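You operate a simulated robot arm through the tools that you are given. There is no shell and no other tool. Be economical: measure what you need, move in short steps, check, and stop when the job is done.

You are at the controls of a simulated two-armed robot. One attempt, no reset.

## Task
Rinse both inky paddles and rack them in the blue crate.
Fine: lay them in the crate, turn the tap off and set the crate on the blue rack's top shelf.
Where things are to end (x, y in the base frame): blue crate within 0.06 m of [0.24, -0.57].

Only the result counts: the job must be done as asked and must still hold three seconds after the hand-in. Knocking over, shifting, dropping, spilling or breaking anything else fails it.

## Robot
Two 6-joint arms with two-finger parallel grippers on one trunk, on a base that drives. Base frame: it is fixed to the floor where the robot stands at the start and does not move with it; the origin is under the middle of the robot, x ahead of it, y to its left, z up; the surface under the hand at the start is at about z = 0.854. Readings come in m, rad, newtons and seconds.
The left shoulder is at the start at [0.06, 0.187, 1.122], the right one opposite. With the tool pointing down near the work surface each hand reaches from about 0.26 to 0.62 m from the robot's upright axis, wherever it stands, measured 20 degrees to its own side. Places, roughly: crate [0.4, -0.3, 0.9]; tap knob [0.8, 0, 0.9]; top shelf of the blue rack [0.2, -0.7, 0.9]. Payload 1.57 kg a hand.
The tool frame of a hand sits at the grasp point between the pads (the TCP): z along the fingers, y along the line on which they close. The tips reach 0.03 m beyond it. Largest opening 0.11 m; finger width 0.024, thickness 0.012; the body of the gripper, 0.048 by 0.112 m, starts 0.078 m behind the TCP.
Orientation is that of the tool frame in the base frame, as a unit quaternion [w, x, y, z]. With the fingers straight down and closing along the base's y, the tool's x points along the base's -x, its y along +y and its z along -z.

## Interface
- The arms move only by the tool nudge_tool. It takes "left_steps", "right_steps" or both (then of equal length, played together; a hand with none holds still); each is a list of rows, each a list of 7 numbers: the shift along the tool's x, y, z in cm, then the turn, a rotation vector about the tool's x, y, z in rad, then the finger opening in cm, from 0 to 11. In form: [[dx, dy, dz, rx, ry, rz, fingers], ...]. A call has 1 to 20 rows; each row shifts and turns the commanded pose from where the row before left it, along the tool's axes as they then stand. A row lasts 0.2 s, in which the tool goes at most 0.05 m and 0.15 rad; a call with a longer step from one row to the next is refused whole, and so is a gripper value outside its range. Where a pose cannot be reached the arm comes as near as it can. A force on the tool above 70 N (or 10 N above the force at the start of the call, whichever is more), or a blocked arm, ends the call early, and 0.2 s more pass. Each finger travels about 0.153 m/s and halts on what it meets, pressing with about 38 N; the grip force reading is that of the motor and also rises with nothing between the fingers. The clock runs only during rows and for 0.2 s after the last one: add rows that do not move to give the fingers time. It gives the time, the measured TCP pose, the force on the tool (base axes), the opening and the grip force at its end, in the units of the frame above (readings bear some noise), with the torque about the TCP (base axes, N m) and any sound that the robot's microphone picked up.
- Cameras (640 x 400 px; columns grow to the right, rows downward): "scene" is now at [0.0127, -0.0115, 1.6601]; the picture's right is [-0.15, -0.99, -0.00], its down [-0.79, 0.12, -0.61] and it looks along [0.60, -0.09, -0.80] (base axes); focal length 261 px, centre (320, 200). "left" rides on the left gripper at [0.07, -0.016, -0.141] in its tool frame; the picture's right is [0.23, 0.97, 0.00], its down [-0.85, 0.20, -0.48] and it looks along [-0.47, 0.11, 0.88] (tool axes); focal length 222 px, centre (320, 200). "right" rides on the right gripper at [0.07, 0.016, -0.141] in its tool frame; the picture's right is [-0.23, 0.97, 0.00], its down [-0.86, -0.20, -0.48] and it looks along [-0.47, -0.11, 0.88] (tool axes); focal length 222 px, centre (320, 200). There is no depth. A picture from a camera that has moved, and an enlarged one, comes with that camera's place and axes in the base frame and with its lens.
- capture(camera): a new picture of that camera. The clock stands still meanwhile.
- move_column(by): slides the trunk up (or, below 0, down) by that many m; the arms and the scene camera ride with it, the base frame stays. It gives what a move gives, with no picture.
- drive_base(legs): drives the robot by 1 to 6 legs, each [ahead, left, turn to the left] in m, m and rad, along the robot's own axes; the way and the turn of a leg run together, so that a leg with both is an arc; at most 1.5 m and 3.142 rad a leg. The arms and the cameras ride along, it lands a little off, and it stops where it bumps. It gives what a move gives.
- turn_head(pan, tilt): turns the head with the scene camera to pan (to the left, within 1.501 rad either way) and tilt (down, from -0.506 to 1.204), counted from straight ahead of the robot. It gives what a move gives.
- enlarge(camera, box): a new picture of the part [left, top, right, bottom] of that camera's present view, enlarged. The clock stands still meanwhile.
- finish_job(): hands the job in; it is judged then, once.

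Go step by step. Nothing tells you exact positions but the pictures and the camera data: compare them with the known pose of the tool, close in by small moves and look again before you grip or let go. The budget is 120 turns and 100 pictures, counting those below and the enlarged ones. Unless the task says otherwise, let go and move clear before handing in, and close with one line.

The tools are called as a command line: name --argument value ..., lists and objects as JSON in quotes. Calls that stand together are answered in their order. nudge_tool: Moves the arms, as the interface text tells. Its arguments: {"type":"object","properties":{"left_steps":{"type":"array","items":{"type":"array","items":{"type":"number"}}},"right_steps":{"type":"array","items":{"type":"array","items":{"type":"number"}}}},"required":[]} The other tools are called the same way: move_column (by) slides the trunk up or down; drive_base (legs) drives the base; turn_head (pan, tilt) turns the head that bears the scene camera; capture (camera) takes a picture; enlarge (camera, box) takes an enlarged picture of a part of a camera's view; finish_job () hands the job in.

At the start:

```text
time_s: 0.0
left_eef_pos: [0.3429, 0.0167, 1.2161]
left_orientation: [0.0, 0.0, 1.0, 0.0]
left_contact_force: [0.4, -0.1, 0.5]
left_wrist_torque: [-0.03, -0.01, 0.0]
left_finger_gap: 0.1098
left_grasp_force: 0.1
right_eef_pos: [0.3732, -0.3501, 1.1828]
right_orientation: [0.0, 0.0, 1.0, 0.0]
right_contact_force: [0.0, -0.2, -0.4]
right_wrist_torque: [-0.02, 0.0, 0.01]
right_finger_gap: 0.11
right_grasp_force: 0.0
trunk travel left (down, up): [-0.75, 0.24]
robot x, y, heading: [-0.0021, 0.0018, -0.003]
head pan, tilt: [-0.15, 0.92]
```

scene: 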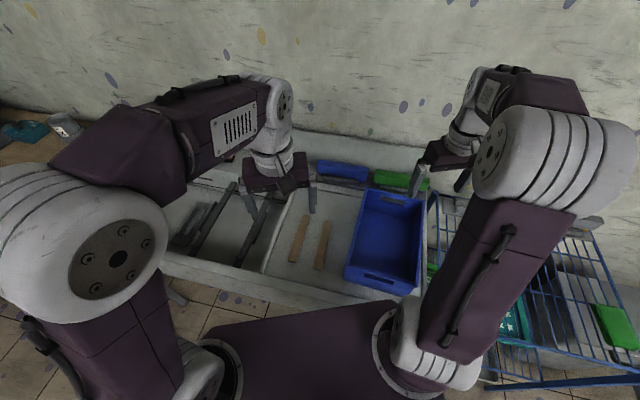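
right: 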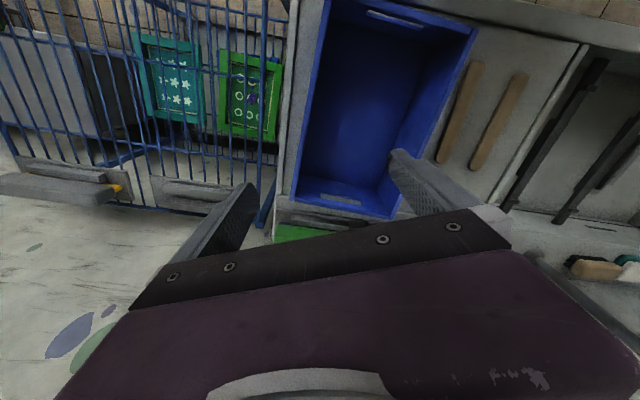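
left: 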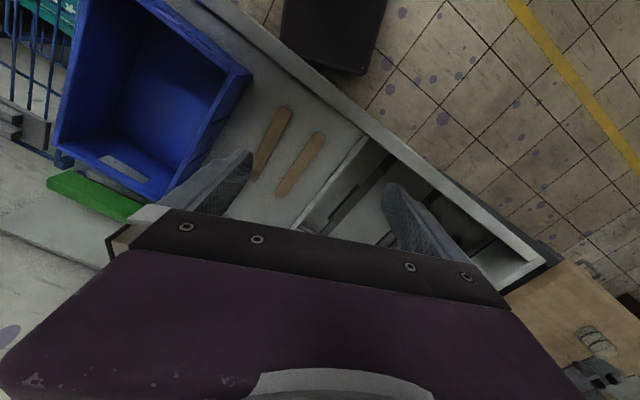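

I see a sink unit with a basin on the left, two wooden paddle-like sticks on the board, a blue crate, and a blue rack to the right. I'll look closer to identify the paddles, tap and tray.

enlarge --camera "scene" --box '[150, 130, 450, 310]'

enlarge --camera "left" --box '[220, 60, 560, 280]'

enlarge --camera "right" --box '[400, 20, 640, 280]'

```text
2.13 times, centred on (300, 220) of scene
camera zoom: at [0.0127, -0.0115, 1.6601], right [-0.15, -0.99, 0.0], down [-0.79, 0.12, -0.61], along [0.6, -0.09, -0.8], focal length 558 px, centre (363, 157)
```

zoom: 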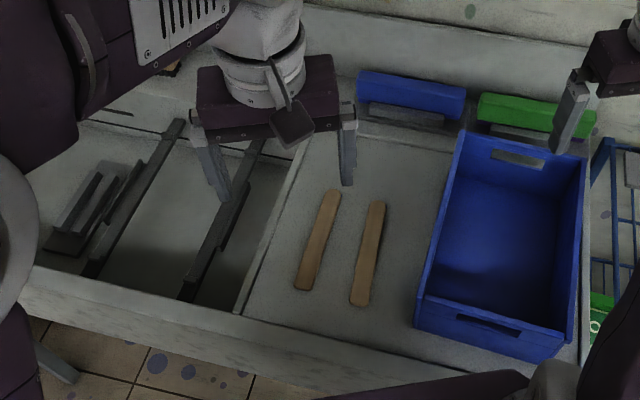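

```text
1.82 times, centred on (390, 170) of left
camera zoom: at [0.2731, 0.0002, 1.3575], right [-0.23, 0.97, 0.0], down [0.85, 0.2, 0.48], along [0.47, 0.11, -0.88], focal length 404 px, centre (193, 254)
```

zoom: 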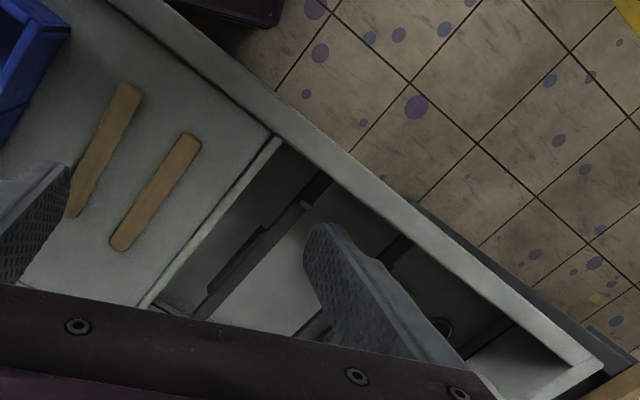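

```text
1.54 times, centred on (520, 150) of right
camera zoom: at [0.3035, -0.3337, 1.3236], right [0.23, 0.97, 0.0], down [0.86, -0.2, 0.48], along [0.47, -0.11, -0.88], focal length 342 px, centre (12, 277)
```

zoom: 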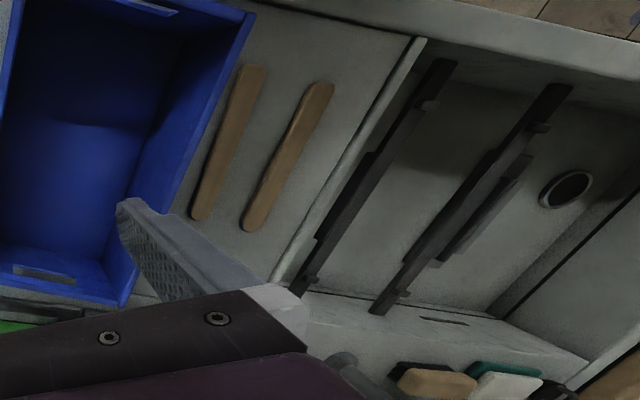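

The basin holds dark bars, and the left arm hides the tap. I'll move the left hand out to the left and look at the whole workplace.

nudge_tool --left_steps '[[0, 4, 0, 0, 0, 0, 11], [0, 4, 0, 0, 0, 0, 11], [1, 4, 0, 0, 0, 0, 11], [1, 4, 0, 0, 0, 0, 11], [1, 4, 0, 0, 0, 0, 11], [1, 4, 0, 0, 0, 0, 11], [1, 4, 0, 0, 0, 0, 11], [1, 4, 0, 0, 0, 0, 11]]'

turn_head --pan 0.0 --tilt 0.8

capture --camera "scene"

enlarge --camera "scene" --box '[160, 120, 400, 290]'

```text
time_s: 1.8
left_eef_pos: [0.2832, 0.3393, 1.2148]
left_orientation: [0.001, 0.0, 1.0, -0.001]
left_contact_force: [0.9, 0.5, 1.0]
left_wrist_torque: [-0.01, 0.01, 0.02]
left_finger_gap: 0.1102
left_grasp_force: 0.0
right_eef_pos: [0.3726, -0.3475, 1.1831]
right_orientation: [0.0, 0.0, 1.0, -0.001]
right_contact_force: [0.2, 0.6, 0.7]
right_wrist_torque: [-0.01, -0.01, -0.03]
right_finger_gap: 0.1098
right_grasp_force: 0.1
trunk travel left (down, up): [-0.75, 0.24]
robot x, y, heading: [0.0032, 0.0006, -0.0]
head pan, tilt: [-0.15, 0.92]
```

```text
time_s: 2.5
left_eef_pos: [0.2842, 0.337, 1.2147]
left_orientation: [0.0, 0.0, 1.0, 0.0]
left_contact_force: [-0.3, 0.0, -0.6]
left_wrist_torque: [-0.03, 0.02, 0.01]
left_finger_gap: 0.1102
left_grasp_force: 0.1
right_eef_pos: [0.3725, -0.3506, 1.1827]
right_orientation: [0.0, 0.0, 1.0, 0.0]
right_contact_force: [0.4, 0.6, 0.2]
right_wrist_torque: [0.02, 0.03, -0.04]
right_finger_gap: 0.1101
right_grasp_force: 0.1
trunk travel left (down, up): [-0.75, 0.24]
robot x, y, heading: [-0.0008, -0.0023, 0.003]
head pan, tilt: [0.0, 0.799]
```

```text
93 pictures are left
camera scene: at [0.0197, -0.0002, 1.6694], right [0.0, -1.0, 0.0], down [-0.72, 0.0, -0.7], along [0.7, 0.0, -0.72], focal length 261 px, centre (320, 200)
```

scene: 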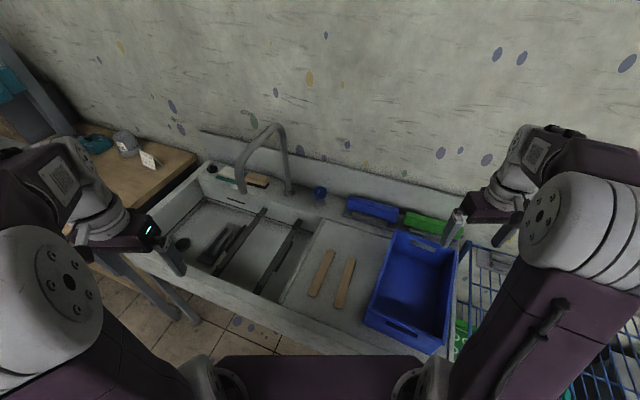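

```text
2.35 times, centred on (280, 205) of scene
camera zoom: at [0.0197, -0.0002, 1.6694], right [0.0, -1.0, 0.0], down [-0.72, 0.0, -0.7], along [0.7, 0.0, -0.72], focal length 615 px, centre (414, 188)
```

zoom: 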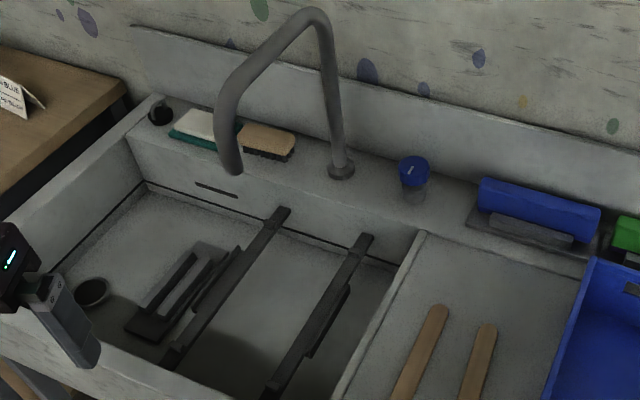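

The tap's spout hangs over the basin and its blue knob is to the right of it. I'll zoom on the card, the wooden sticks and the basin bars.

enlarge --camera "scene" --box '[80, 120, 200, 190]'

enlarge --camera "scene" --box '[170, 200, 290, 280]'

enlarge --camera "scene" --box '[280, 180, 400, 310]'

```text
5.33 times, centred on (140, 155) of scene
camera zoom: at [0.0197, -0.0002, 1.6694], right [0.0, -1.0, 0.0], down [-0.72, 0.0, -0.7], along [0.7, 0.0, -0.72], focal length 1394 px, centre (1280, 440)
```

zoom: 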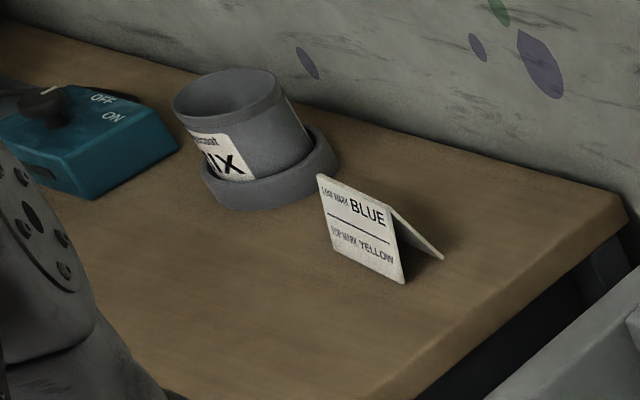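

```text
5.00 times, centred on (230, 240) of scene
camera zoom: at [0.0197, -0.0002, 1.6694], right [0.0, -1.0, 0.0], down [-0.72, 0.0, -0.7], along [0.7, 0.0, -0.72], focal length 1307 px, centre (770, 0)
```

zoom: 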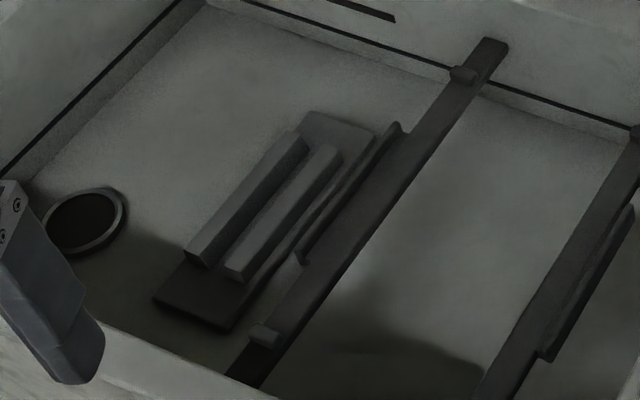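

```text
3.08 times, centred on (340, 245) of scene
camera zoom: at [0.0197, -0.0002, 1.6694], right [0.0, -1.0, 0.0], down [-0.72, 0.0, -0.7], along [0.7, 0.0, -0.72], focal length 804 px, centre (258, 62)
```

zoom: 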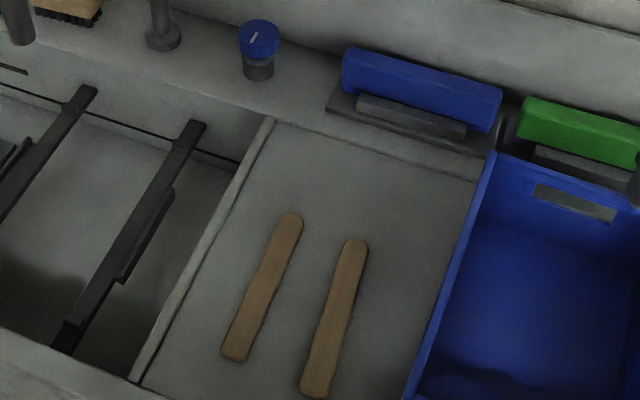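

The wooden sticks on the drainboard look like the paddles, though no ink is visible on top. I'll look left and right before committing.

turn_head --pan 0.9 --tilt 0.7

capture --camera "scene"

turn_head --pan -1.2 --tilt 0.8

capture --camera "scene"

```text
time_s: 3.7
left_eef_pos: [0.2828, 0.3369, 1.2151]
left_orientation: [0.0, 0.0, 1.0, 0.0]
left_contact_force: [1.1, 0.9, -0.4]
left_wrist_torque: [0.03, -0.02, -0.01]
left_finger_gap: 0.11
left_grasp_force: 0.0
right_eef_pos: [0.3734, -0.3506, 1.1833]
right_orientation: [-0.001, 0.0, 1.0, 0.0]
right_contact_force: [-0.3, -0.7, -1.1]
right_wrist_torque: [-0.02, 0.04, 0.04]
right_finger_gap: 0.1101
right_grasp_force: 0.1
trunk travel left (down, up): [-0.75, 0.24]
robot x, y, heading: [0.002, 0.0011, 0.006]
head pan, tilt: [0.901, 0.7]
```

```text
88 pictures are left
camera scene: at [-0.0081, 0.0662, 1.6777], right [0.78, -0.62, 0.0], down [-0.4, -0.5, -0.76], along [0.48, 0.6, -0.64], focal length 261 px, centre (320, 200)
```

scene: 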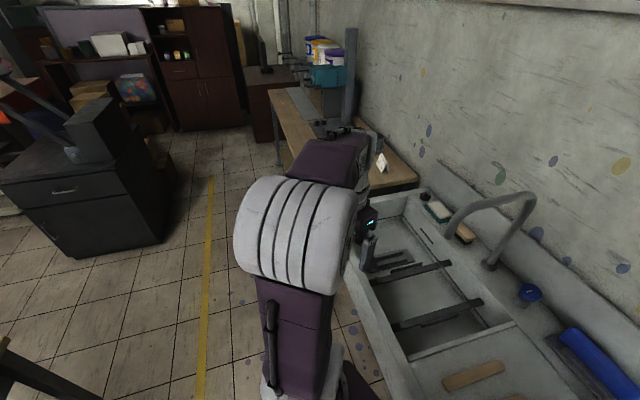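

```text
time_s: 5.7
left_eef_pos: [0.2837, 0.339, 1.2152]
left_orientation: [0.0, 0.0, 1.0, 0.0]
left_contact_force: [0.2, 0.2, 0.3]
left_wrist_torque: [0.02, 0.0, 0.04]
left_finger_gap: 0.1101
left_grasp_force: 0.1
right_eef_pos: [0.3729, -0.3491, 1.1824]
right_orientation: [0.0, 0.0, 1.0, 0.0]
right_contact_force: [-0.3, -0.7, 0.4]
right_wrist_torque: [0.02, 0.02, 0.0]
right_finger_gap: 0.1096
right_grasp_force: 0.1
trunk travel left (down, up): [-0.75, 0.24]
robot x, y, heading: [-0.005, 0.0007, -0.005]
head pan, tilt: [-1.201, 0.799]
```

```text
87 pictures are left
camera scene: at [-0.0317, -0.0755, 1.6695], right [-0.93, -0.36, 0.0], down [-0.26, 0.67, -0.7], along [0.25, -0.65, -0.72], focal length 261 px, centre (320, 200)
```

scene: 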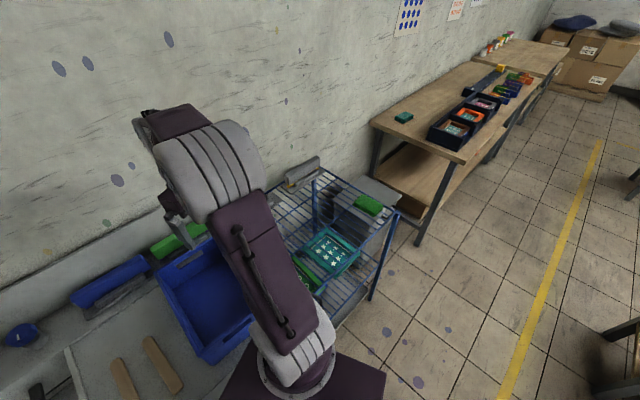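

The two wooden sticks on the drainboard must be the paddles (about [0.38..0.55, 0.02..-0.04] and [0.35..0.52, -0.06..-0.11]). I bring the left hand over the first paddle's near end, aligned with it, and look.

nudge_tool --left_steps '[[-1.5, -4, 0, 0, 0, 0, 11], [-1.5, -4, 0, 0, 0, 0, 11], [-1.5, -4, 2, 0, 0, 0, 11], [-1.5, -4, 2, 0, 0, 0, 11], [-1.5, -4, 2, 0, 0, 0, 11], [-1.5, -4, 2, 0, 0, 0, 11], [-2, -4, 2, 0, 0, 0, 11], [-2, -4, 2, 0, 0, 0, 11], [0, -0.6, 2, 0, 0, 0.12, 11], [0, 0, 2, 0, 0, 0.12, 11], [0, 0, 0, 0, 0, 0.11, 11]]'

turn_head --pan 0.0 --tilt 0.8

capture --camera "left"

capture --camera "scene"

```text
time_s: 8.1
left_eef_pos: [0.4136, 0.0123, 1.0545]
left_orientation: [0.0, 0.175, 0.985, 0.0]
left_contact_force: [-0.1, -0.5, 0.5]
left_wrist_torque: [-0.01, -0.02, -0.02]
left_finger_gap: 0.1101
left_grasp_force: 0.1
right_eef_pos: [0.3733, -0.3514, 1.1824]
right_orientation: [0.0, 0.0, 1.0, 0.001]
right_contact_force: [-0.7, 0.3, 0.1]
right_wrist_torque: [0.01, 0.05, 0.0]
right_finger_gap: 0.1103
right_grasp_force: 0.0
trunk travel left (down, up): [-0.75, 0.24]
robot x, y, heading: [-0.0001, 0.0028, 0.003]
head pan, tilt: [-1.201, 0.799]
```

```text
time_s: 9.5
left_eef_pos: [0.4135, 0.012, 1.055]
left_orientation: [0.0, 0.174, 0.985, 0.0]
left_contact_force: [0.3, 0.0, -0.5]
left_wrist_torque: [-0.01, 0.0, 0.0]
left_finger_gap: 0.1101
left_grasp_force: 0.0
right_eef_pos: [0.3733, -0.3484, 1.1827]
right_orientation: [0.0, 0.0, 1.0, 0.0]
right_contact_force: [-0.1, 0.4, 0.5]
right_wrist_torque: [-0.01, -0.03, 0.02]
right_finger_gap: 0.1099
right_grasp_force: 0.0
trunk travel left (down, up): [-0.75, 0.24]
robot x, y, heading: [-0.0015, -0.0016, -0.003]
head pan, tilt: [0.0, 0.799]
```

```text
86 pictures are left
camera left: at [0.3416, 0.0198, 1.1969], right [0.12, 0.99, 0.0], down [0.87, -0.1, 0.48], along [0.48, -0.06, -0.88], focal length 222 px, centre (320, 200)
```

left: 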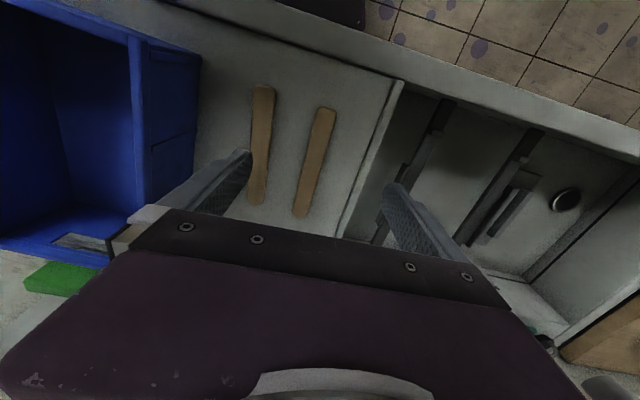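

```text
85 pictures are left
camera scene: at [0.0198, -0.0004, 1.6695], right [0.0, -1.0, 0.0], down [-0.72, 0.0, -0.7], along [0.7, 0.0, -0.72], focal length 261 px, centre (320, 200)
```

scene: 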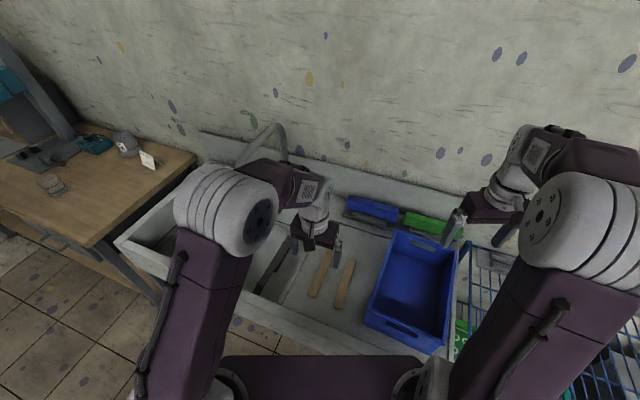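

The wrist view confirms paddle 1 runs from [0.383, 0.021] to [0.552, -0.046]. I narrow the fingers and descend to about 4 mm above the board.

nudge_tool --left_steps '[[0, -0.2, 2, 0, 0, 0.02, 6], [0, 0, 4, 0, 0, 0, 6], [0, 0, 4, 0, 0, 0, 6], [0, 0, 3, 0, 0, 0, 6], [0, 0, 2, 0, 0, 0, 6], [0, 0, 1, 0, 0, 0, 6]]'

capture --camera "left"

```text
time_s: 10.9
left_eef_pos: [0.4125, 0.0096, 0.897]
left_orientation: [0.001, 0.184, 0.983, 0.0]
left_contact_force: [-0.1, -0.9, 0.0]
left_wrist_torque: [0.01, -0.02, 0.0]
left_finger_gap: 0.0597
left_grasp_force: 0.3
right_eef_pos: [0.3728, -0.3492, 1.1816]
right_orientation: [0.0, 0.0, 1.0, 0.0]
right_contact_force: [-0.8, -0.1, 0.4]
right_wrist_torque: [0.02, 0.03, 0.01]
right_finger_gap: 0.1099
right_grasp_force: 0.3
trunk travel left (down, up): [-0.75, 0.24]
robot x, y, heading: [0.0014, 0.002, -0.004]
head pan, tilt: [0.0, 0.799]
```

```text
84 pictures are left
camera left: at [0.3418, 0.0184, 1.0377], right [0.14, 0.99, 0.0], down [0.87, -0.12, 0.48], along [0.47, -0.07, -0.88], focal length 222 px, centre (320, 200)
```

left: 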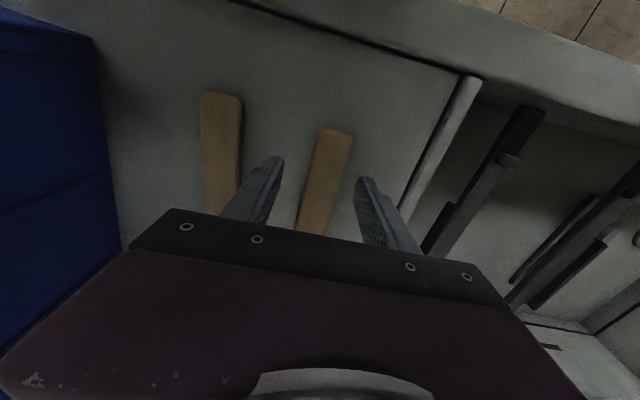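

The paddle sits between the fingers. Down about 9 mm more, then close.

nudge_tool --left_steps '[[0, 0, 0.5, 0, 0, 0, 6], [0, 0, 0.4, 0, 0, 0, 6], [0, 0, 0, 0, 0, 0, 3], [0, 0, 0, 0, 0, 0, 0], [0, 0, 0, 0, 0, 0, 0], [0, 0, 0, 0, 0, 0, 0]]'

```text
time_s: 12.3
left_eef_pos: [0.4131, 0.0094, 0.8869]
left_orientation: [0.001, 0.183, 0.983, 0.0]
left_contact_force: [0.1, -0.3, -0.7]
left_wrist_torque: [0.02, -0.01, 0.04]
left_finger_gap: 0.0288
left_grasp_force: 37.8
right_eef_pos: [0.3733, -0.3501, 1.1843]
right_orientation: [0.0, 0.001, 1.0, 0.001]
right_contact_force: [-0.5, -0.4, 0.7]
right_wrist_torque: [-0.02, -0.01, -0.02]
right_finger_gap: 0.1101
right_grasp_force: 0.1
trunk travel left (down, up): [-0.75, 0.24]
robot x, y, heading: [0.0013, 0.0024, 0.002]
head pan, tilt: [0.0, 0.799]
```

Gripped (2.9 cm). I lift it and move left toward the basin, then look for ink.

nudge_tool --left_steps '[[0, 0, -2, 0, 0, 0, 0], [0, 0, -4, 0, 0, 0, 0], [0, 0, -4, 0, 0, 0, 0], [0, 0, -4, 0, 0, 0, 0], [0, 0, -4, 0, 0, 0, 0], [0, 0, -4, 0, 0, 0, 0]]'

capture --camera "right"

capture --camera "scene"

```text
time_s: 13.7
left_eef_pos: [0.4109, 0.0084, 1.1072]
left_orientation: [0.001, 0.183, 0.983, 0.001]
left_contact_force: [0.3, -0.8, -0.4]
left_wrist_torque: [0.0, 0.0, -0.01]
left_finger_gap: 0.0285
left_grasp_force: 38.1
right_eef_pos: [0.3724, -0.3496, 1.1831]
right_orientation: [0.0, 0.0, 1.0, 0.0]
right_contact_force: [-0.5, 0.0, -0.8]
right_wrist_torque: [-0.01, -0.01, 0.01]
right_finger_gap: 0.11
right_grasp_force: 0.0
trunk travel left (down, up): [-0.75, 0.24]
robot x, y, heading: [-0.0011, 0.0015, -0.001]
head pan, tilt: [0.0, 0.799]
```

```text
83 pictures are left
camera right: at [0.3027, -0.3335, 1.3238], right [0.23, 0.97, 0.0], down [0.85, -0.2, 0.48], along [0.47, -0.11, -0.88], focal length 222 px, centre (320, 200)
```

right: 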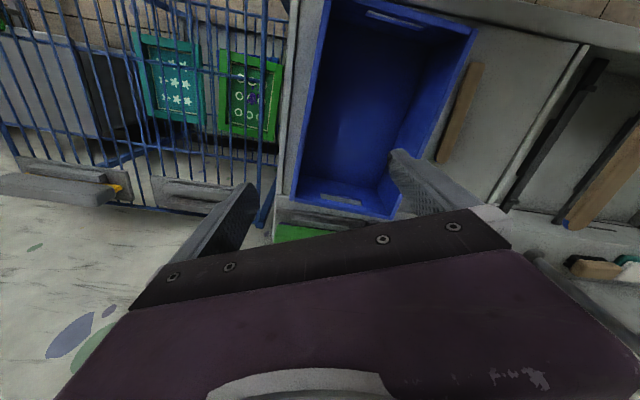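

```text
82 pictures are left
camera scene: at [0.0189, -0.0002, 1.6694], right [0.0, -1.0, 0.0], down [-0.72, 0.0, -0.7], along [0.7, 0.0, -0.72], focal length 261 px, centre (320, 200)
```

scene: 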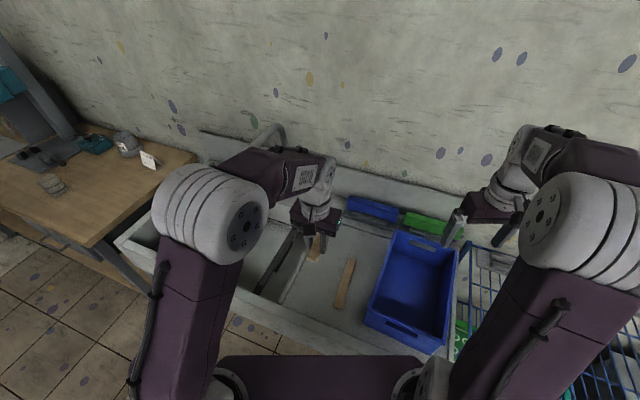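

enlarge --camera "right" --box '[540, 100, 640, 260]'

```text
2.50 times, centred on (590, 180) of right
camera zoom: at [0.3027, -0.3335, 1.3238], right [0.23, 0.97, 0.0], down [0.85, -0.2, 0.48], along [0.47, -0.11, -0.88], focal length 555 px, centre (-355, 250)
```

zoom: 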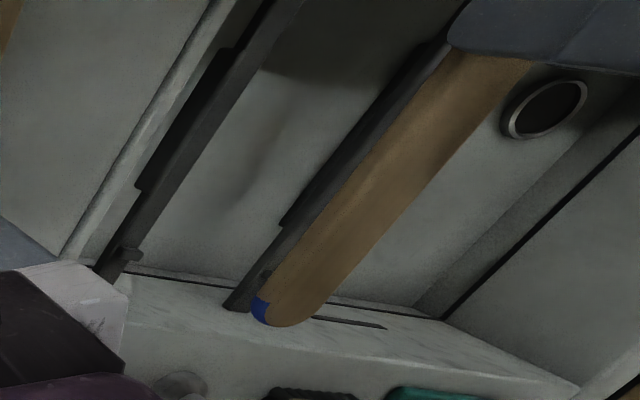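

Blue ink shows on the underside at the far tip of the paddle. The tap knob needs more reach, so I check the clearance between base and sink.

turn_head --pan 0.0 --tilt 1.2

capture --camera "scene"

capture --camera "left"

```text
time_s: 14.6
left_eef_pos: [0.4126, 0.0089, 1.1054]
left_orientation: [0.0, 0.184, 0.983, 0.001]
left_contact_force: [0.0, 0.5, 0.6]
left_wrist_torque: [0.0, 0.02, 0.0]
left_finger_gap: 0.0288
left_grasp_force: 37.7
right_eef_pos: [0.3736, -0.3491, 1.1822]
right_orientation: [0.0, 0.001, 1.0, 0.0]
right_contact_force: [-0.2, 0.4, 0.0]
right_wrist_torque: [0.01, 0.0, 0.0]
right_finger_gap: 0.1099
right_grasp_force: 0.1
trunk travel left (down, up): [-0.75, 0.24]
robot x, y, heading: [0.002, -0.0023, 0.003]
head pan, tilt: [0.0, 1.201]
```

```text
80 pictures are left
camera scene: at [-0.0046, -0.0004, 1.6418], right [0.0, -1.0, 0.0], down [-0.93, 0.0, -0.36], along [0.36, 0.0, -0.93], focal length 261 px, centre (320, 200)
```

scene: 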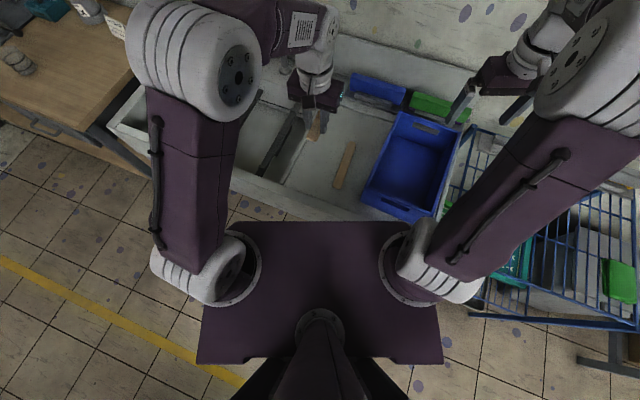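

```text
79 pictures are left
camera left: at [0.3413, 0.0184, 1.2483], right [0.14, 0.99, 0.0], down [0.87, -0.12, 0.48], along [0.47, -0.07, -0.88], focal length 222 px, centre (320, 200)
```

left: 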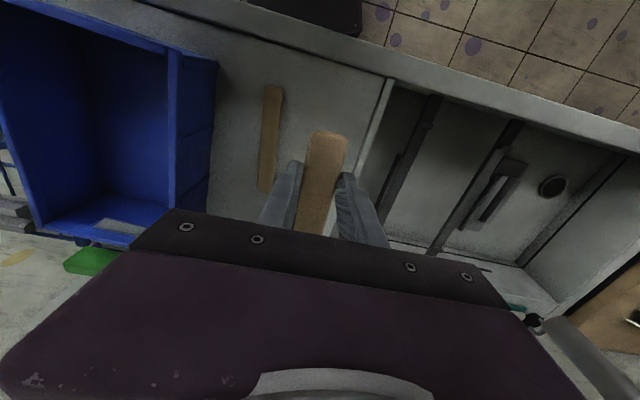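

The trunk has roughly 0.1 m to the sink, and driving about 0.15 m left and 0.07 m ahead puts the right arm opposite the knob and the left opposite the basin. I pull the left hand back first, then drive.

nudge_tool --left_steps '[[4, 0, 0, 0, 0, 0, 0], [4, 0, 0, 0, 0, 0, 0], [2, 0, 0, 0, 0, 0, 0]]'

drive_base --legs '[[0, 0.15, 0], [0.06, 0, 0]]'

turn_head --pan 0.0 --tilt 0.75

capture --camera "scene"

```text
time_s: 15.4
left_eef_pos: [0.3186, 0.0462, 1.1069]
left_orientation: [0.0, 0.185, 0.983, 0.0]
left_contact_force: [0.4, 0.4, -0.6]
left_wrist_torque: [0.03, 0.02, 0.01]
left_finger_gap: 0.0288
left_grasp_force: 38.0
right_eef_pos: [0.3725, -0.3493, 1.1822]
right_orientation: [-0.001, 0.0, 1.0, 0.0]
right_contact_force: [1.0, 0.0, -0.2]
right_wrist_torque: [0.0, 0.01, 0.02]
right_finger_gap: 0.1101
right_grasp_force: 0.0
trunk travel left (down, up): [-0.75, 0.24]
robot x, y, heading: [0.0031, -0.0018, 0.002]
head pan, tilt: [0.0, 1.201]
```

```text
time_s: 17.3
left_eef_pos: [0.3747, 0.1931, 1.109]
left_orientation: [0.002, 0.184, 0.983, 0.0]
left_contact_force: [-1.0, 0.2, -0.5]
left_wrist_torque: [-0.02, -0.01, -0.01]
left_finger_gap: 0.0287
left_grasp_force: 37.5
right_eef_pos: [0.428, -0.2008, 1.1842]
right_orientation: [0.003, 0.0, 1.0, 0.0]
right_contact_force: [-0.3, 0.4, 0.2]
right_wrist_torque: [0.01, -0.03, 0.0]
right_finger_gap: 0.1099
right_grasp_force: 0.2
trunk travel left (down, up): [-0.75, 0.24]
robot x, y, heading: [0.0598, 0.151, -0.005]
head pan, tilt: [0.0, 1.201]
```

```text
time_s: 18.2
left_eef_pos: [0.3791, 0.1956, 1.1066]
left_orientation: [0.0, 0.184, 0.983, 0.001]
left_contact_force: [-0.1, 0.6, -0.1]
left_wrist_torque: [0.0, 0.02, -0.01]
left_finger_gap: 0.0285
left_grasp_force: 38.3
right_eef_pos: [0.4332, -0.1988, 1.1817]
right_orientation: [0.001, -0.001, 1.0, -0.001]
right_contact_force: [0.1, -0.9, 0.0]
right_wrist_torque: [0.0, -0.01, 0.01]
right_finger_gap: 0.11
right_grasp_force: 0.2
trunk travel left (down, up): [-0.75, 0.24]
robot x, y, heading: [0.0605, 0.1496, -0.001]
head pan, tilt: [0.0, 0.75]
```

```text
78 pictures are left
camera scene: at [0.0821, 0.1493, 1.6734], right [0.0, -1.0, 0.0], down [-0.68, 0.0, -0.73], along [0.73, 0.0, -0.68], focal length 261 px, centre (320, 200)
```

scene: 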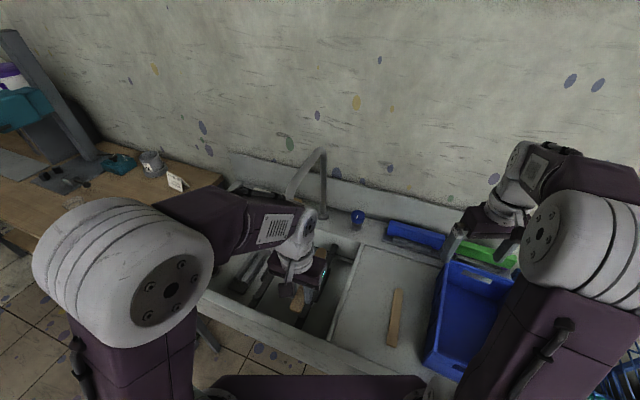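

I drove without bumping. Zooming on the tap and knob.

enlarge --camera "scene" --box '[260, 130, 400, 250]'

capture --camera "right"

capture --camera "left"

```text
3.33 times, centred on (330, 190) of scene
camera zoom: at [0.0821, 0.1493, 1.6734], right [0.0, -1.0, 0.0], down [-0.68, 0.0, -0.73], along [0.73, 0.0, -0.68], focal length 872 px, centre (287, 233)
```

zoom: 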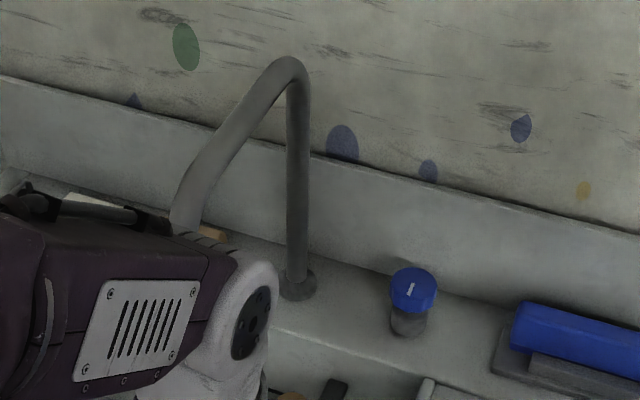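

```text
76 pictures are left
camera right: at [0.3634, -0.1841, 1.3236], right [0.23, 0.97, 0.0], down [0.86, -0.2, 0.48], along [0.47, -0.11, -0.88], focal length 222 px, centre (320, 200)
```

right: 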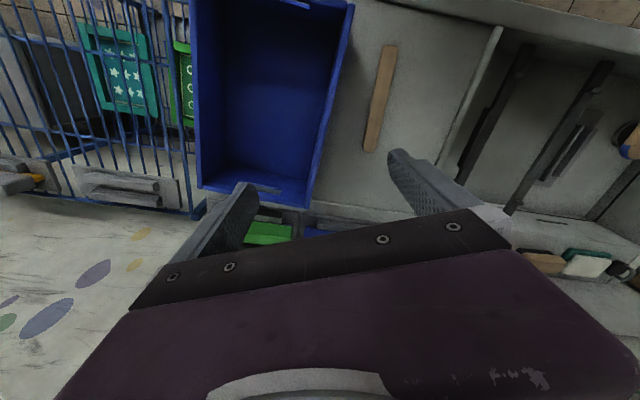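

```text
75 pictures are left
camera left: at [0.3079, 0.2041, 1.2488], right [0.14, 0.99, 0.0], down [0.87, -0.12, 0.48], along [0.47, -0.07, -0.88], focal length 222 px, centre (320, 200)
```

left: 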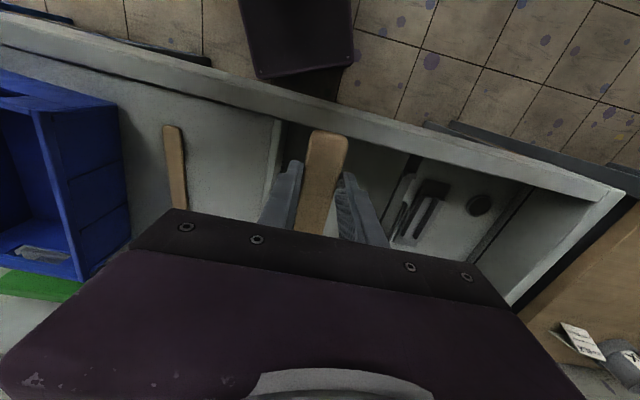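

Triangulating, the knob's cap is at about [0.79, 0.0, 0.92] and the spout outlet around [0.63, 0.245, 1.07]. I pitch the right hand forward about 50° and approach the knob part way.

nudge_tool --right_steps '[[0, 3.4, 0, 0, -0.15, 0, 9], [0, 3.4, 0, 0, -0.15, 0, 9], [0, 3.4, 0, 0, -0.15, 0, 9], [0, 3.4, 0, 0, -0.15, 0, 9], [0, 3.4, 0, 0, -0.15, 0, 9], [0, 3, 0, 0, -0.15, 0, 9], [0, 0, 4, 0, 0, 0, 9], [0, 0, 4, 0, 0, 0, 9], [0, 0, 4, 0, 0, 0, 9], [0, 0, 4, 0, 0, 0, 9], [-0.5, 0, 4, 0, 0, 0, 9], [-1, 0, 4, 0, 0, 0, 9]]'

capture --camera "scene"

capture --camera "right"

```text
time_s: 20.8
left_eef_pos: [0.3801, 0.1942, 1.107]
left_orientation: [-0.001, 0.184, 0.983, 0.0]
left_contact_force: [0.5, -0.1, -1.1]
left_wrist_torque: [0.0, 0.02, 0.01]
left_finger_gap: 0.0286
left_grasp_force: 38.4
right_eef_pos: [0.6335, -0.0166, 1.0527]
right_orientation: [0.385, 0.005, 0.923, -0.013]
right_contact_force: [-0.3, -0.3, -0.6]
right_wrist_torque: [0.0, 0.01, -0.01]
right_finger_gap: 0.09
right_grasp_force: 0.2
right hand out of reach, approached as far as the arm can: row 5, 6, 7, 10, 11
trunk travel left (down, up): [-0.75, 0.24]
robot x, y, heading: [0.0582, 0.1484, -0.003]
head pan, tilt: [0.0, 0.75]
```

```text
74 pictures are left
camera scene: at [0.0837, 0.1489, 1.6734], right [0.0, -1.0, 0.0], down [-0.68, 0.0, -0.73], along [0.73, 0.0, -0.68], focal length 261 px, centre (320, 200)
```

scene: 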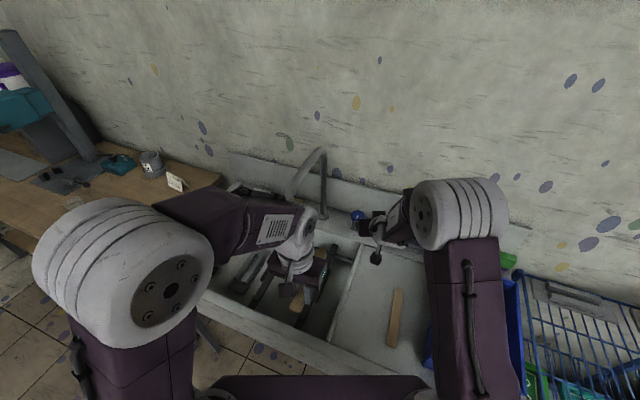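

```text
73 pictures are left
camera right: at [0.484, 0.0041, 1.1017], right [0.18, 0.97, 0.14], down [0.26, -0.18, 0.95], along [0.95, -0.13, -0.28], focal length 222 px, centre (320, 200)
```

right: 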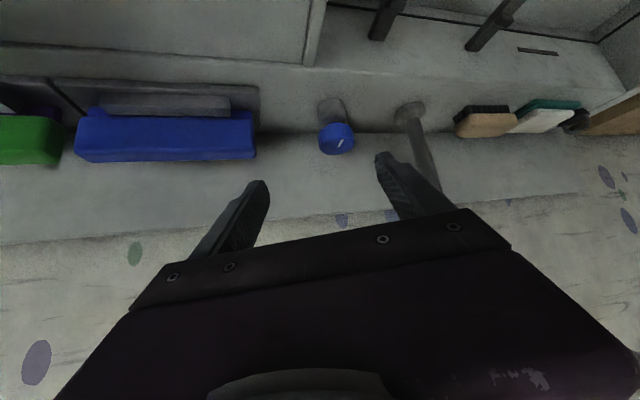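

The hand is close but lagging the commanded pose slightly; I hold to see where it settles.

nudge_tool --right_steps '[[0, 0, 0, 0, 0, 0, 9], [0, 0, 0, 0, 0, 0, 9], [0, 0, 2, 0, 0, 0, 9], [0, 0, 2, 0, 0, 0, 9], [0, 0, 0, 0, 0, 0, 9]]'

```text
time_s: 22.0
left_eef_pos: [0.3779, 0.1944, 1.1073]
left_orientation: [0.0, 0.185, 0.983, 0.0]
left_contact_force: [0.5, -0.3, -0.7]
left_wrist_torque: [0.0, 0.03, -0.02]
left_finger_gap: 0.0287
left_grasp_force: 37.9
right_eef_pos: [0.6604, -0.0162, 1.0266]
right_orientation: [0.385, 0.005, 0.923, -0.015]
right_contact_force: [-0.1, 0.2, 0.0]
right_wrist_torque: [-0.01, -0.02, -0.01]
right_finger_gap: 0.0899
right_grasp_force: 0.1
trunk travel left (down, up): [-0.75, 0.24]
robot x, y, heading: [0.0599, 0.1489, -0.002]
head pan, tilt: [0.0, 0.75]
```

Reach limit only trimmed the pitch to 45°. The remaining offset is about 15 cm along the fingers; I advance 9 and look.

nudge_tool --right_steps '[[-0.5, 0.8, 3, 0, 0, 0, 9], [-0.5, 0.8, 3, 0, 0, 0, 9], [-0.4, 0, 3, 0, 0, 0, 9]]'

capture --camera "right"

enlarge --camera "scene" --box '[280, 150, 440, 290]'

```text
time_s: 22.8
left_eef_pos: [0.3779, 0.1957, 1.1062]
left_orientation: [0.0, 0.184, 0.983, 0.0]
left_contact_force: [0.1, 0.5, -0.1]
left_wrist_torque: [0.0, 0.01, 0.03]
left_finger_gap: 0.0285
left_grasp_force: 37.7
right_eef_pos: [0.7329, -0.0052, 0.9719]
right_orientation: [0.386, 0.003, 0.922, -0.008]
right_contact_force: [-0.1, 0.5, -0.6]
right_wrist_torque: [-0.05, -0.02, 0.0]
right_finger_gap: 0.0901
right_grasp_force: 0.1
trunk travel left (down, up): [-0.75, 0.24]
robot x, y, heading: [0.0603, 0.1505, -0.004]
head pan, tilt: [0.0, 0.75]
```

```text
72 pictures are left
camera right: at [0.5846, 0.0141, 1.0211], right [0.17, 0.97, 0.15], down [0.26, -0.19, 0.95], along [0.95, -0.13, -0.28], focal length 222 px, centre (320, 200)
```

right: 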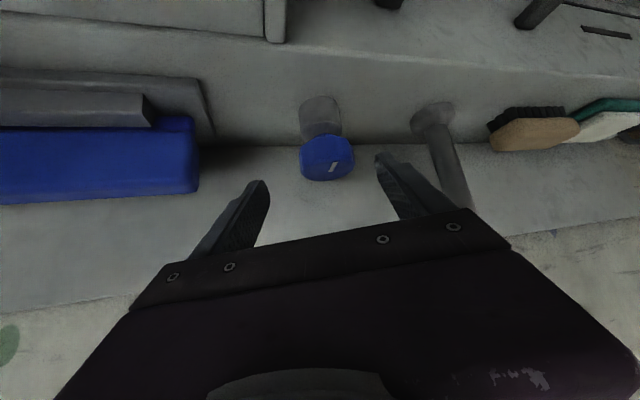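

```text
2.86 times, centred on (360, 220) of scene
camera zoom: at [0.0824, 0.1488, 1.6735], right [0.0, -1.0, 0.0], down [-0.68, 0.0, -0.73], along [0.73, 0.0, -0.68], focal length 747 px, centre (206, 143)
```

zoom: 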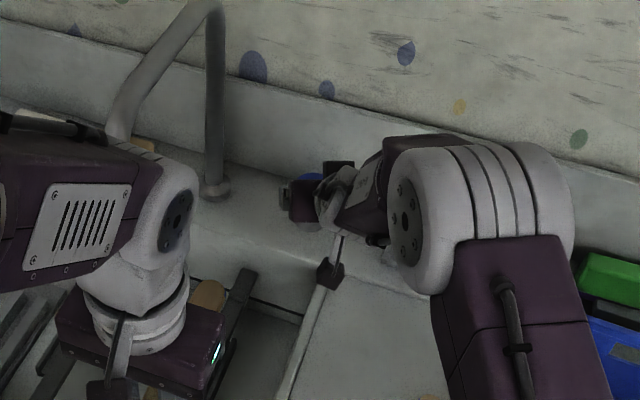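

The knob is centred between the fingers. I advance 5.5 cm and close.

nudge_tool --right_steps '[[0, 0.6, 3, 0, 0, 0, 9], [0, 0, 2.5, 0, 0, 0, 9], [0, 0, 0, 0, 0, 0, 5], [0, 0, 0, 0, 0, 0, 3], [0, 0, 0, 0, 0, 0, 3]]'

capture --camera "right"

```text
time_s: 24.0
left_eef_pos: [0.3802, 0.1941, 1.1071]
left_orientation: [-0.001, 0.184, 0.983, 0.0]
left_contact_force: [-0.3, -0.4, -0.7]
left_wrist_torque: [0.0, 0.04, -0.01]
left_finger_gap: 0.0285
left_grasp_force: 38.1
right_eef_pos: [0.7742, 0.0006, 0.9329]
right_orientation: [0.385, 0.004, 0.923, -0.009]
right_contact_force: [5.5, -0.8, -3.1]
right_wrist_torque: [1.13, -0.49, -0.02]
right_finger_gap: 0.0535
right_grasp_force: 44.7
trunk travel left (down, up): [-0.75, 0.24]
robot x, y, heading: [0.0608, 0.1479, 0.002]
head pan, tilt: [0.0, 0.75]
```

```text
70 pictures are left
camera right: at [0.6245, 0.0194, 0.9821], right [0.17, 0.97, 0.15], down [0.26, -0.19, 0.95], along [0.95, -0.13, -0.28], focal length 222 px, centre (320, 200)
```

right: 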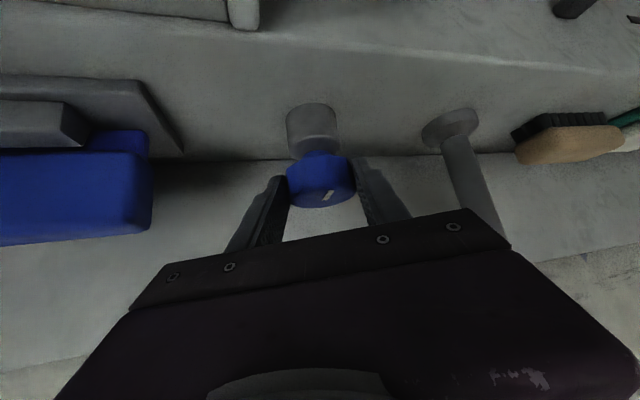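

The knob is gripped. I turn it counter-clockwise by about 0.5 rad and check for water.

nudge_tool --right_steps '[[0, -0.19, 0, -0.085, 0, -0.0845, 3], [0, -0.19, 0, -0.085, 0, -0.0845, 3], [0, -0.19, 0, -0.085, 0, -0.0845, 3], [0, -0.19, 0, -0.085, 0, -0.0845, 3]]'

enlarge --camera "scene" --box '[200, 130, 440, 290]'

capture --camera "right"

```text
time_s: 25.0
left_eef_pos: [0.3796, 0.1954, 1.1062]
left_orientation: [0.001, 0.184, 0.983, -0.001]
left_contact_force: [0.1, 0.3, -0.8]
left_wrist_torque: [0.03, 0.0, 0.0]
left_finger_gap: 0.0285
left_grasp_force: 38.3
right_eef_pos: [0.7729, -0.0059, 0.9341]
right_orientation: [0.372, -0.18, 0.908, 0.066]
right_contact_force: [19.9, 1.1, 15.4]
right_wrist_torque: [0.98, -0.57, -0.11]
right_finger_gap: 0.0526
right_grasp_force: 44.6
right hand out of reach, approached as far as the arm can: row 1
trunk travel left (down, up): [-0.75, 0.24]
robot x, y, heading: [0.0614, 0.1489, -0.004]
head pan, tilt: [0.0, 0.75]
```

```text
2.50 times, centred on (320, 210) of scene
camera zoom: at [0.0829, 0.1493, 1.6736], right [0.0, -1.0, 0.0], down [-0.68, 0.0, -0.73], along [0.73, 0.0, -0.68], focal length 654 px, centre (320, 175)
```

zoom: 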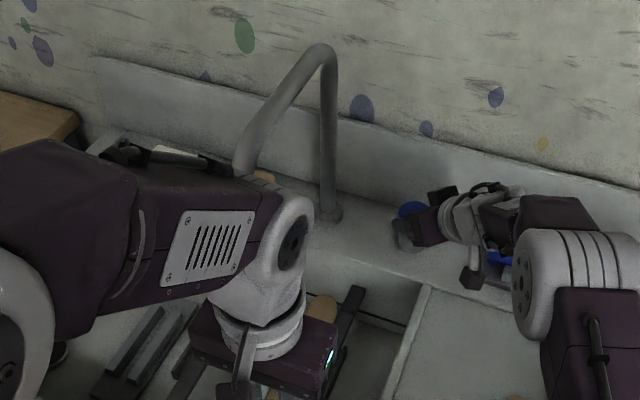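

```text
68 pictures are left
camera right: at [0.6296, -0.0468, 0.9847], right [-0.22, 0.97, 0.14], down [0.33, -0.07, 0.94], along [0.92, 0.25, -0.3], focal length 222 px, centre (320, 200)
```

right: 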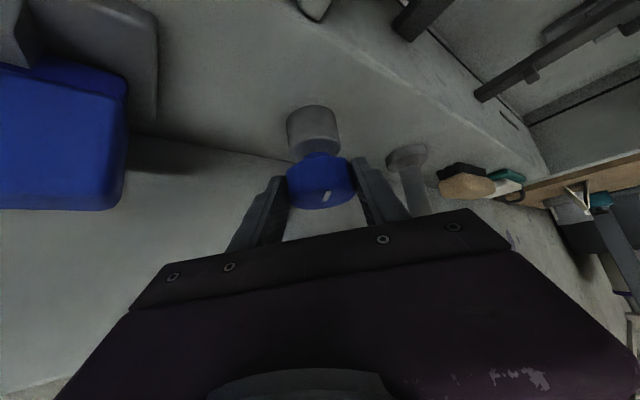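

The knob turns with the gripper. I continue another 0.5 rad, easing the slight side load.

nudge_tool --right_steps '[[-0.15, -0.19, 0, -0.085, 0, -0.0845, 3], [-0.1, -0.19, 0, -0.085, 0, -0.0845, 3], [0, -0.19, 0, -0.085, 0, -0.0845, 3], [0, -0.19, 0, -0.085, 0, -0.0845, 3]]'

capture --camera "left"

capture --camera "right"

```text
time_s: 26.0
left_eef_pos: [0.3748, 0.1846, 1.107]
left_orientation: [0.001, 0.186, 0.983, 0.004]
left_contact_force: [-1.2, -1.7, 0.7]
left_wrist_torque: [0.15, -0.04, -0.02]
left_finger_gap: 0.0287
left_grasp_force: 38.3
right_eef_pos: [0.7335, -0.0272, 0.9292]
right_orientation: [0.34, -0.39, 0.84, 0.161]
right_contact_force: [0.7, -1.5, 0.2]
right_wrist_torque: [0.15, -0.06, 0.01]
right_finger_gap: 0.0372
right_grasp_force: 1.5
right hand out of reach, approached as far as the arm can: row 3, 4
trunk travel left (down, up): [-0.75, 0.24]
robot x, y, heading: [0.0592, 0.1549, -0.001]
head pan, tilt: [0.0, 0.75]
```

```text
67 pictures are left
camera left: at [0.3029, 0.1937, 1.25], right [0.14, 0.99, 0.01], down [0.87, -0.13, 0.48], along [0.48, -0.06, -0.88], focal length 222 px, centre (320, 200)
```

left: 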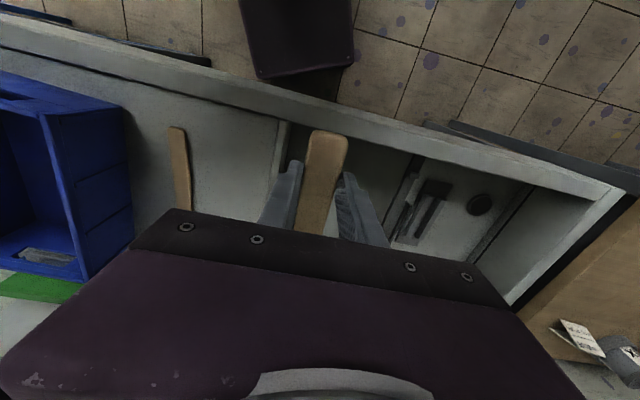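

```text
66 pictures are left
camera right: at [0.6266, -0.1291, 0.982], right [-0.64, 0.75, 0.16], down [0.34, 0.08, 0.94], along [0.69, 0.65, -0.31], focal length 222 px, centre (320, 200)
```

right: 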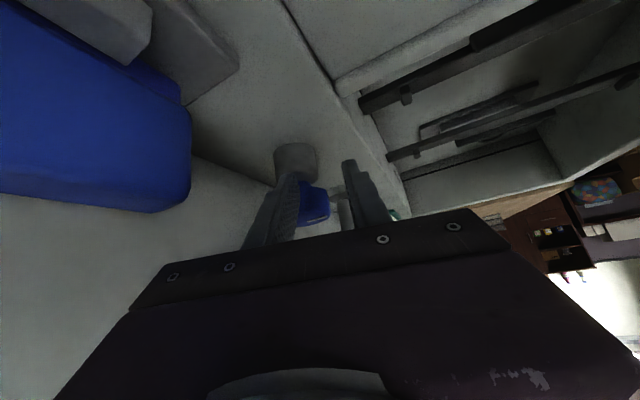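

The right hand slipped off near its reach limit. I open, back off, move the left hand aside a bit, and look at the spout for water.

nudge_tool --right_steps '[[0, 0, 0, 0, 0, 0, 9], [0, 0, 0, 0, 0, 0, 9], [0, 0, -3, 0, 0, 0, 9], [0, 0, -4, 0, 0, 0, 9], [0, 0, -1, 0, 0, 0, 9]]' --left_steps '[[0, 0, 0, 0, 0, 0, 0], [0, 0, 0, 0, 0, 0, 0], [0, -4, 0, 0, 0, 0, 0], [2, -4, 0, 0, 0, 0, 0], [2, -2, 0, 0, 0, 0, 0]]'

enlarge --camera "scene" --box '[200, 130, 440, 290]'

```text
time_s: 27.2
left_eef_pos: [0.3049, 0.1174, 1.1067]
left_orientation: [0.001, 0.184, 0.983, 0.0]
left_contact_force: [-0.3, 0.7, 0.1]
left_wrist_torque: [0.0, -0.03, 0.0]
left_finger_gap: 0.0284
left_grasp_force: 38.3
right_eef_pos: [0.704, -0.0614, 0.9911]
right_orientation: [0.341, -0.39, 0.841, 0.155]
right_contact_force: [0.3, 0.0, -0.2]
right_wrist_torque: [-0.03, 0.05, 0.02]
right_finger_gap: 0.09
right_grasp_force: 0.0
trunk travel left (down, up): [-0.75, 0.24]
robot x, y, heading: [0.0597, 0.1469, -0.003]
head pan, tilt: [0.0, 0.75]
```

```text
2.50 times, centred on (320, 210) of scene
camera zoom: at [0.0799, 0.1494, 1.6735], right [0.0, -1.0, 0.0], down [-0.68, 0.0, -0.73], along [0.73, 0.0, -0.68], focal length 654 px, centre (320, 175)
```

zoom: 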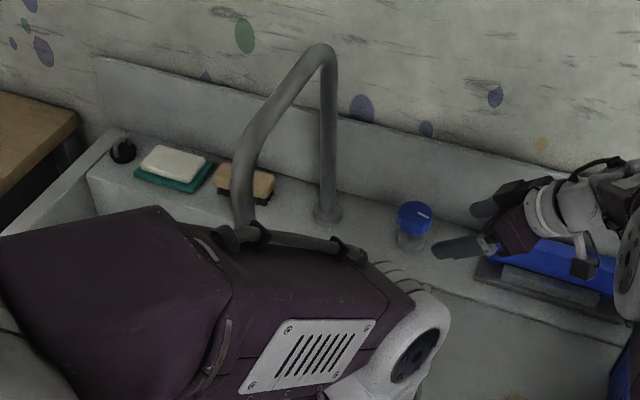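

The knob has turned about 80°. The left forearm hides the spout outlet, so I move the left hand to the left to see it.

nudge_tool --left_steps '[[1.5, 4, 0, 0, 0, 0, 0], [1.5, 4, 0, 0, 0, 0, 0], [1.5, 4, 0, 0, 0, 0, 0], [1.5, 4, 0, 0, 0, 0, 0], [1.5, 4, 0, 0, 0, 0, 0], [1.5, 4, 0, 0, 0, 0, 0], [1.5, 3, 0, 0, 0, 0, 0]]'

enlarge --camera "scene" --box '[180, 130, 420, 290]'

```text
time_s: 28.8
left_eef_pos: [0.3045, 0.4073, 1.1072]
left_orientation: [0.0, 0.184, 0.983, -0.001]
left_contact_force: [0.8, -0.1, 0.1]
left_wrist_torque: [0.01, 0.01, 0.0]
left_finger_gap: 0.0285
left_grasp_force: 37.7
right_eef_pos: [0.7049, -0.0603, 0.9903]
right_orientation: [0.341, -0.389, 0.842, 0.155]
right_contact_force: [-0.1, 0.4, -0.5]
right_wrist_torque: [0.03, 0.01, 0.02]
right_finger_gap: 0.0899
right_grasp_force: 0.0
trunk travel left (down, up): [-0.75, 0.24]
robot x, y, heading: [0.0548, 0.1511, 0.001]
head pan, tilt: [0.0, 0.75]
```

```text
2.50 times, centred on (300, 210) of scene
camera zoom: at [0.0814, 0.1502, 1.6734], right [0.0, -1.0, 0.0], down [-0.68, 0.0, -0.73], along [0.73, 0.0, -0.68], focal length 654 px, centre (370, 175)
```

zoom: 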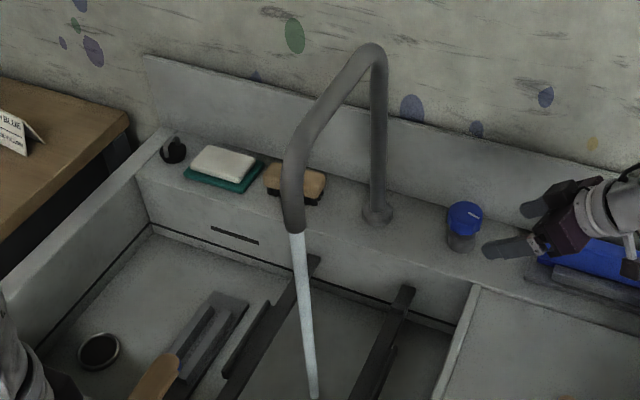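

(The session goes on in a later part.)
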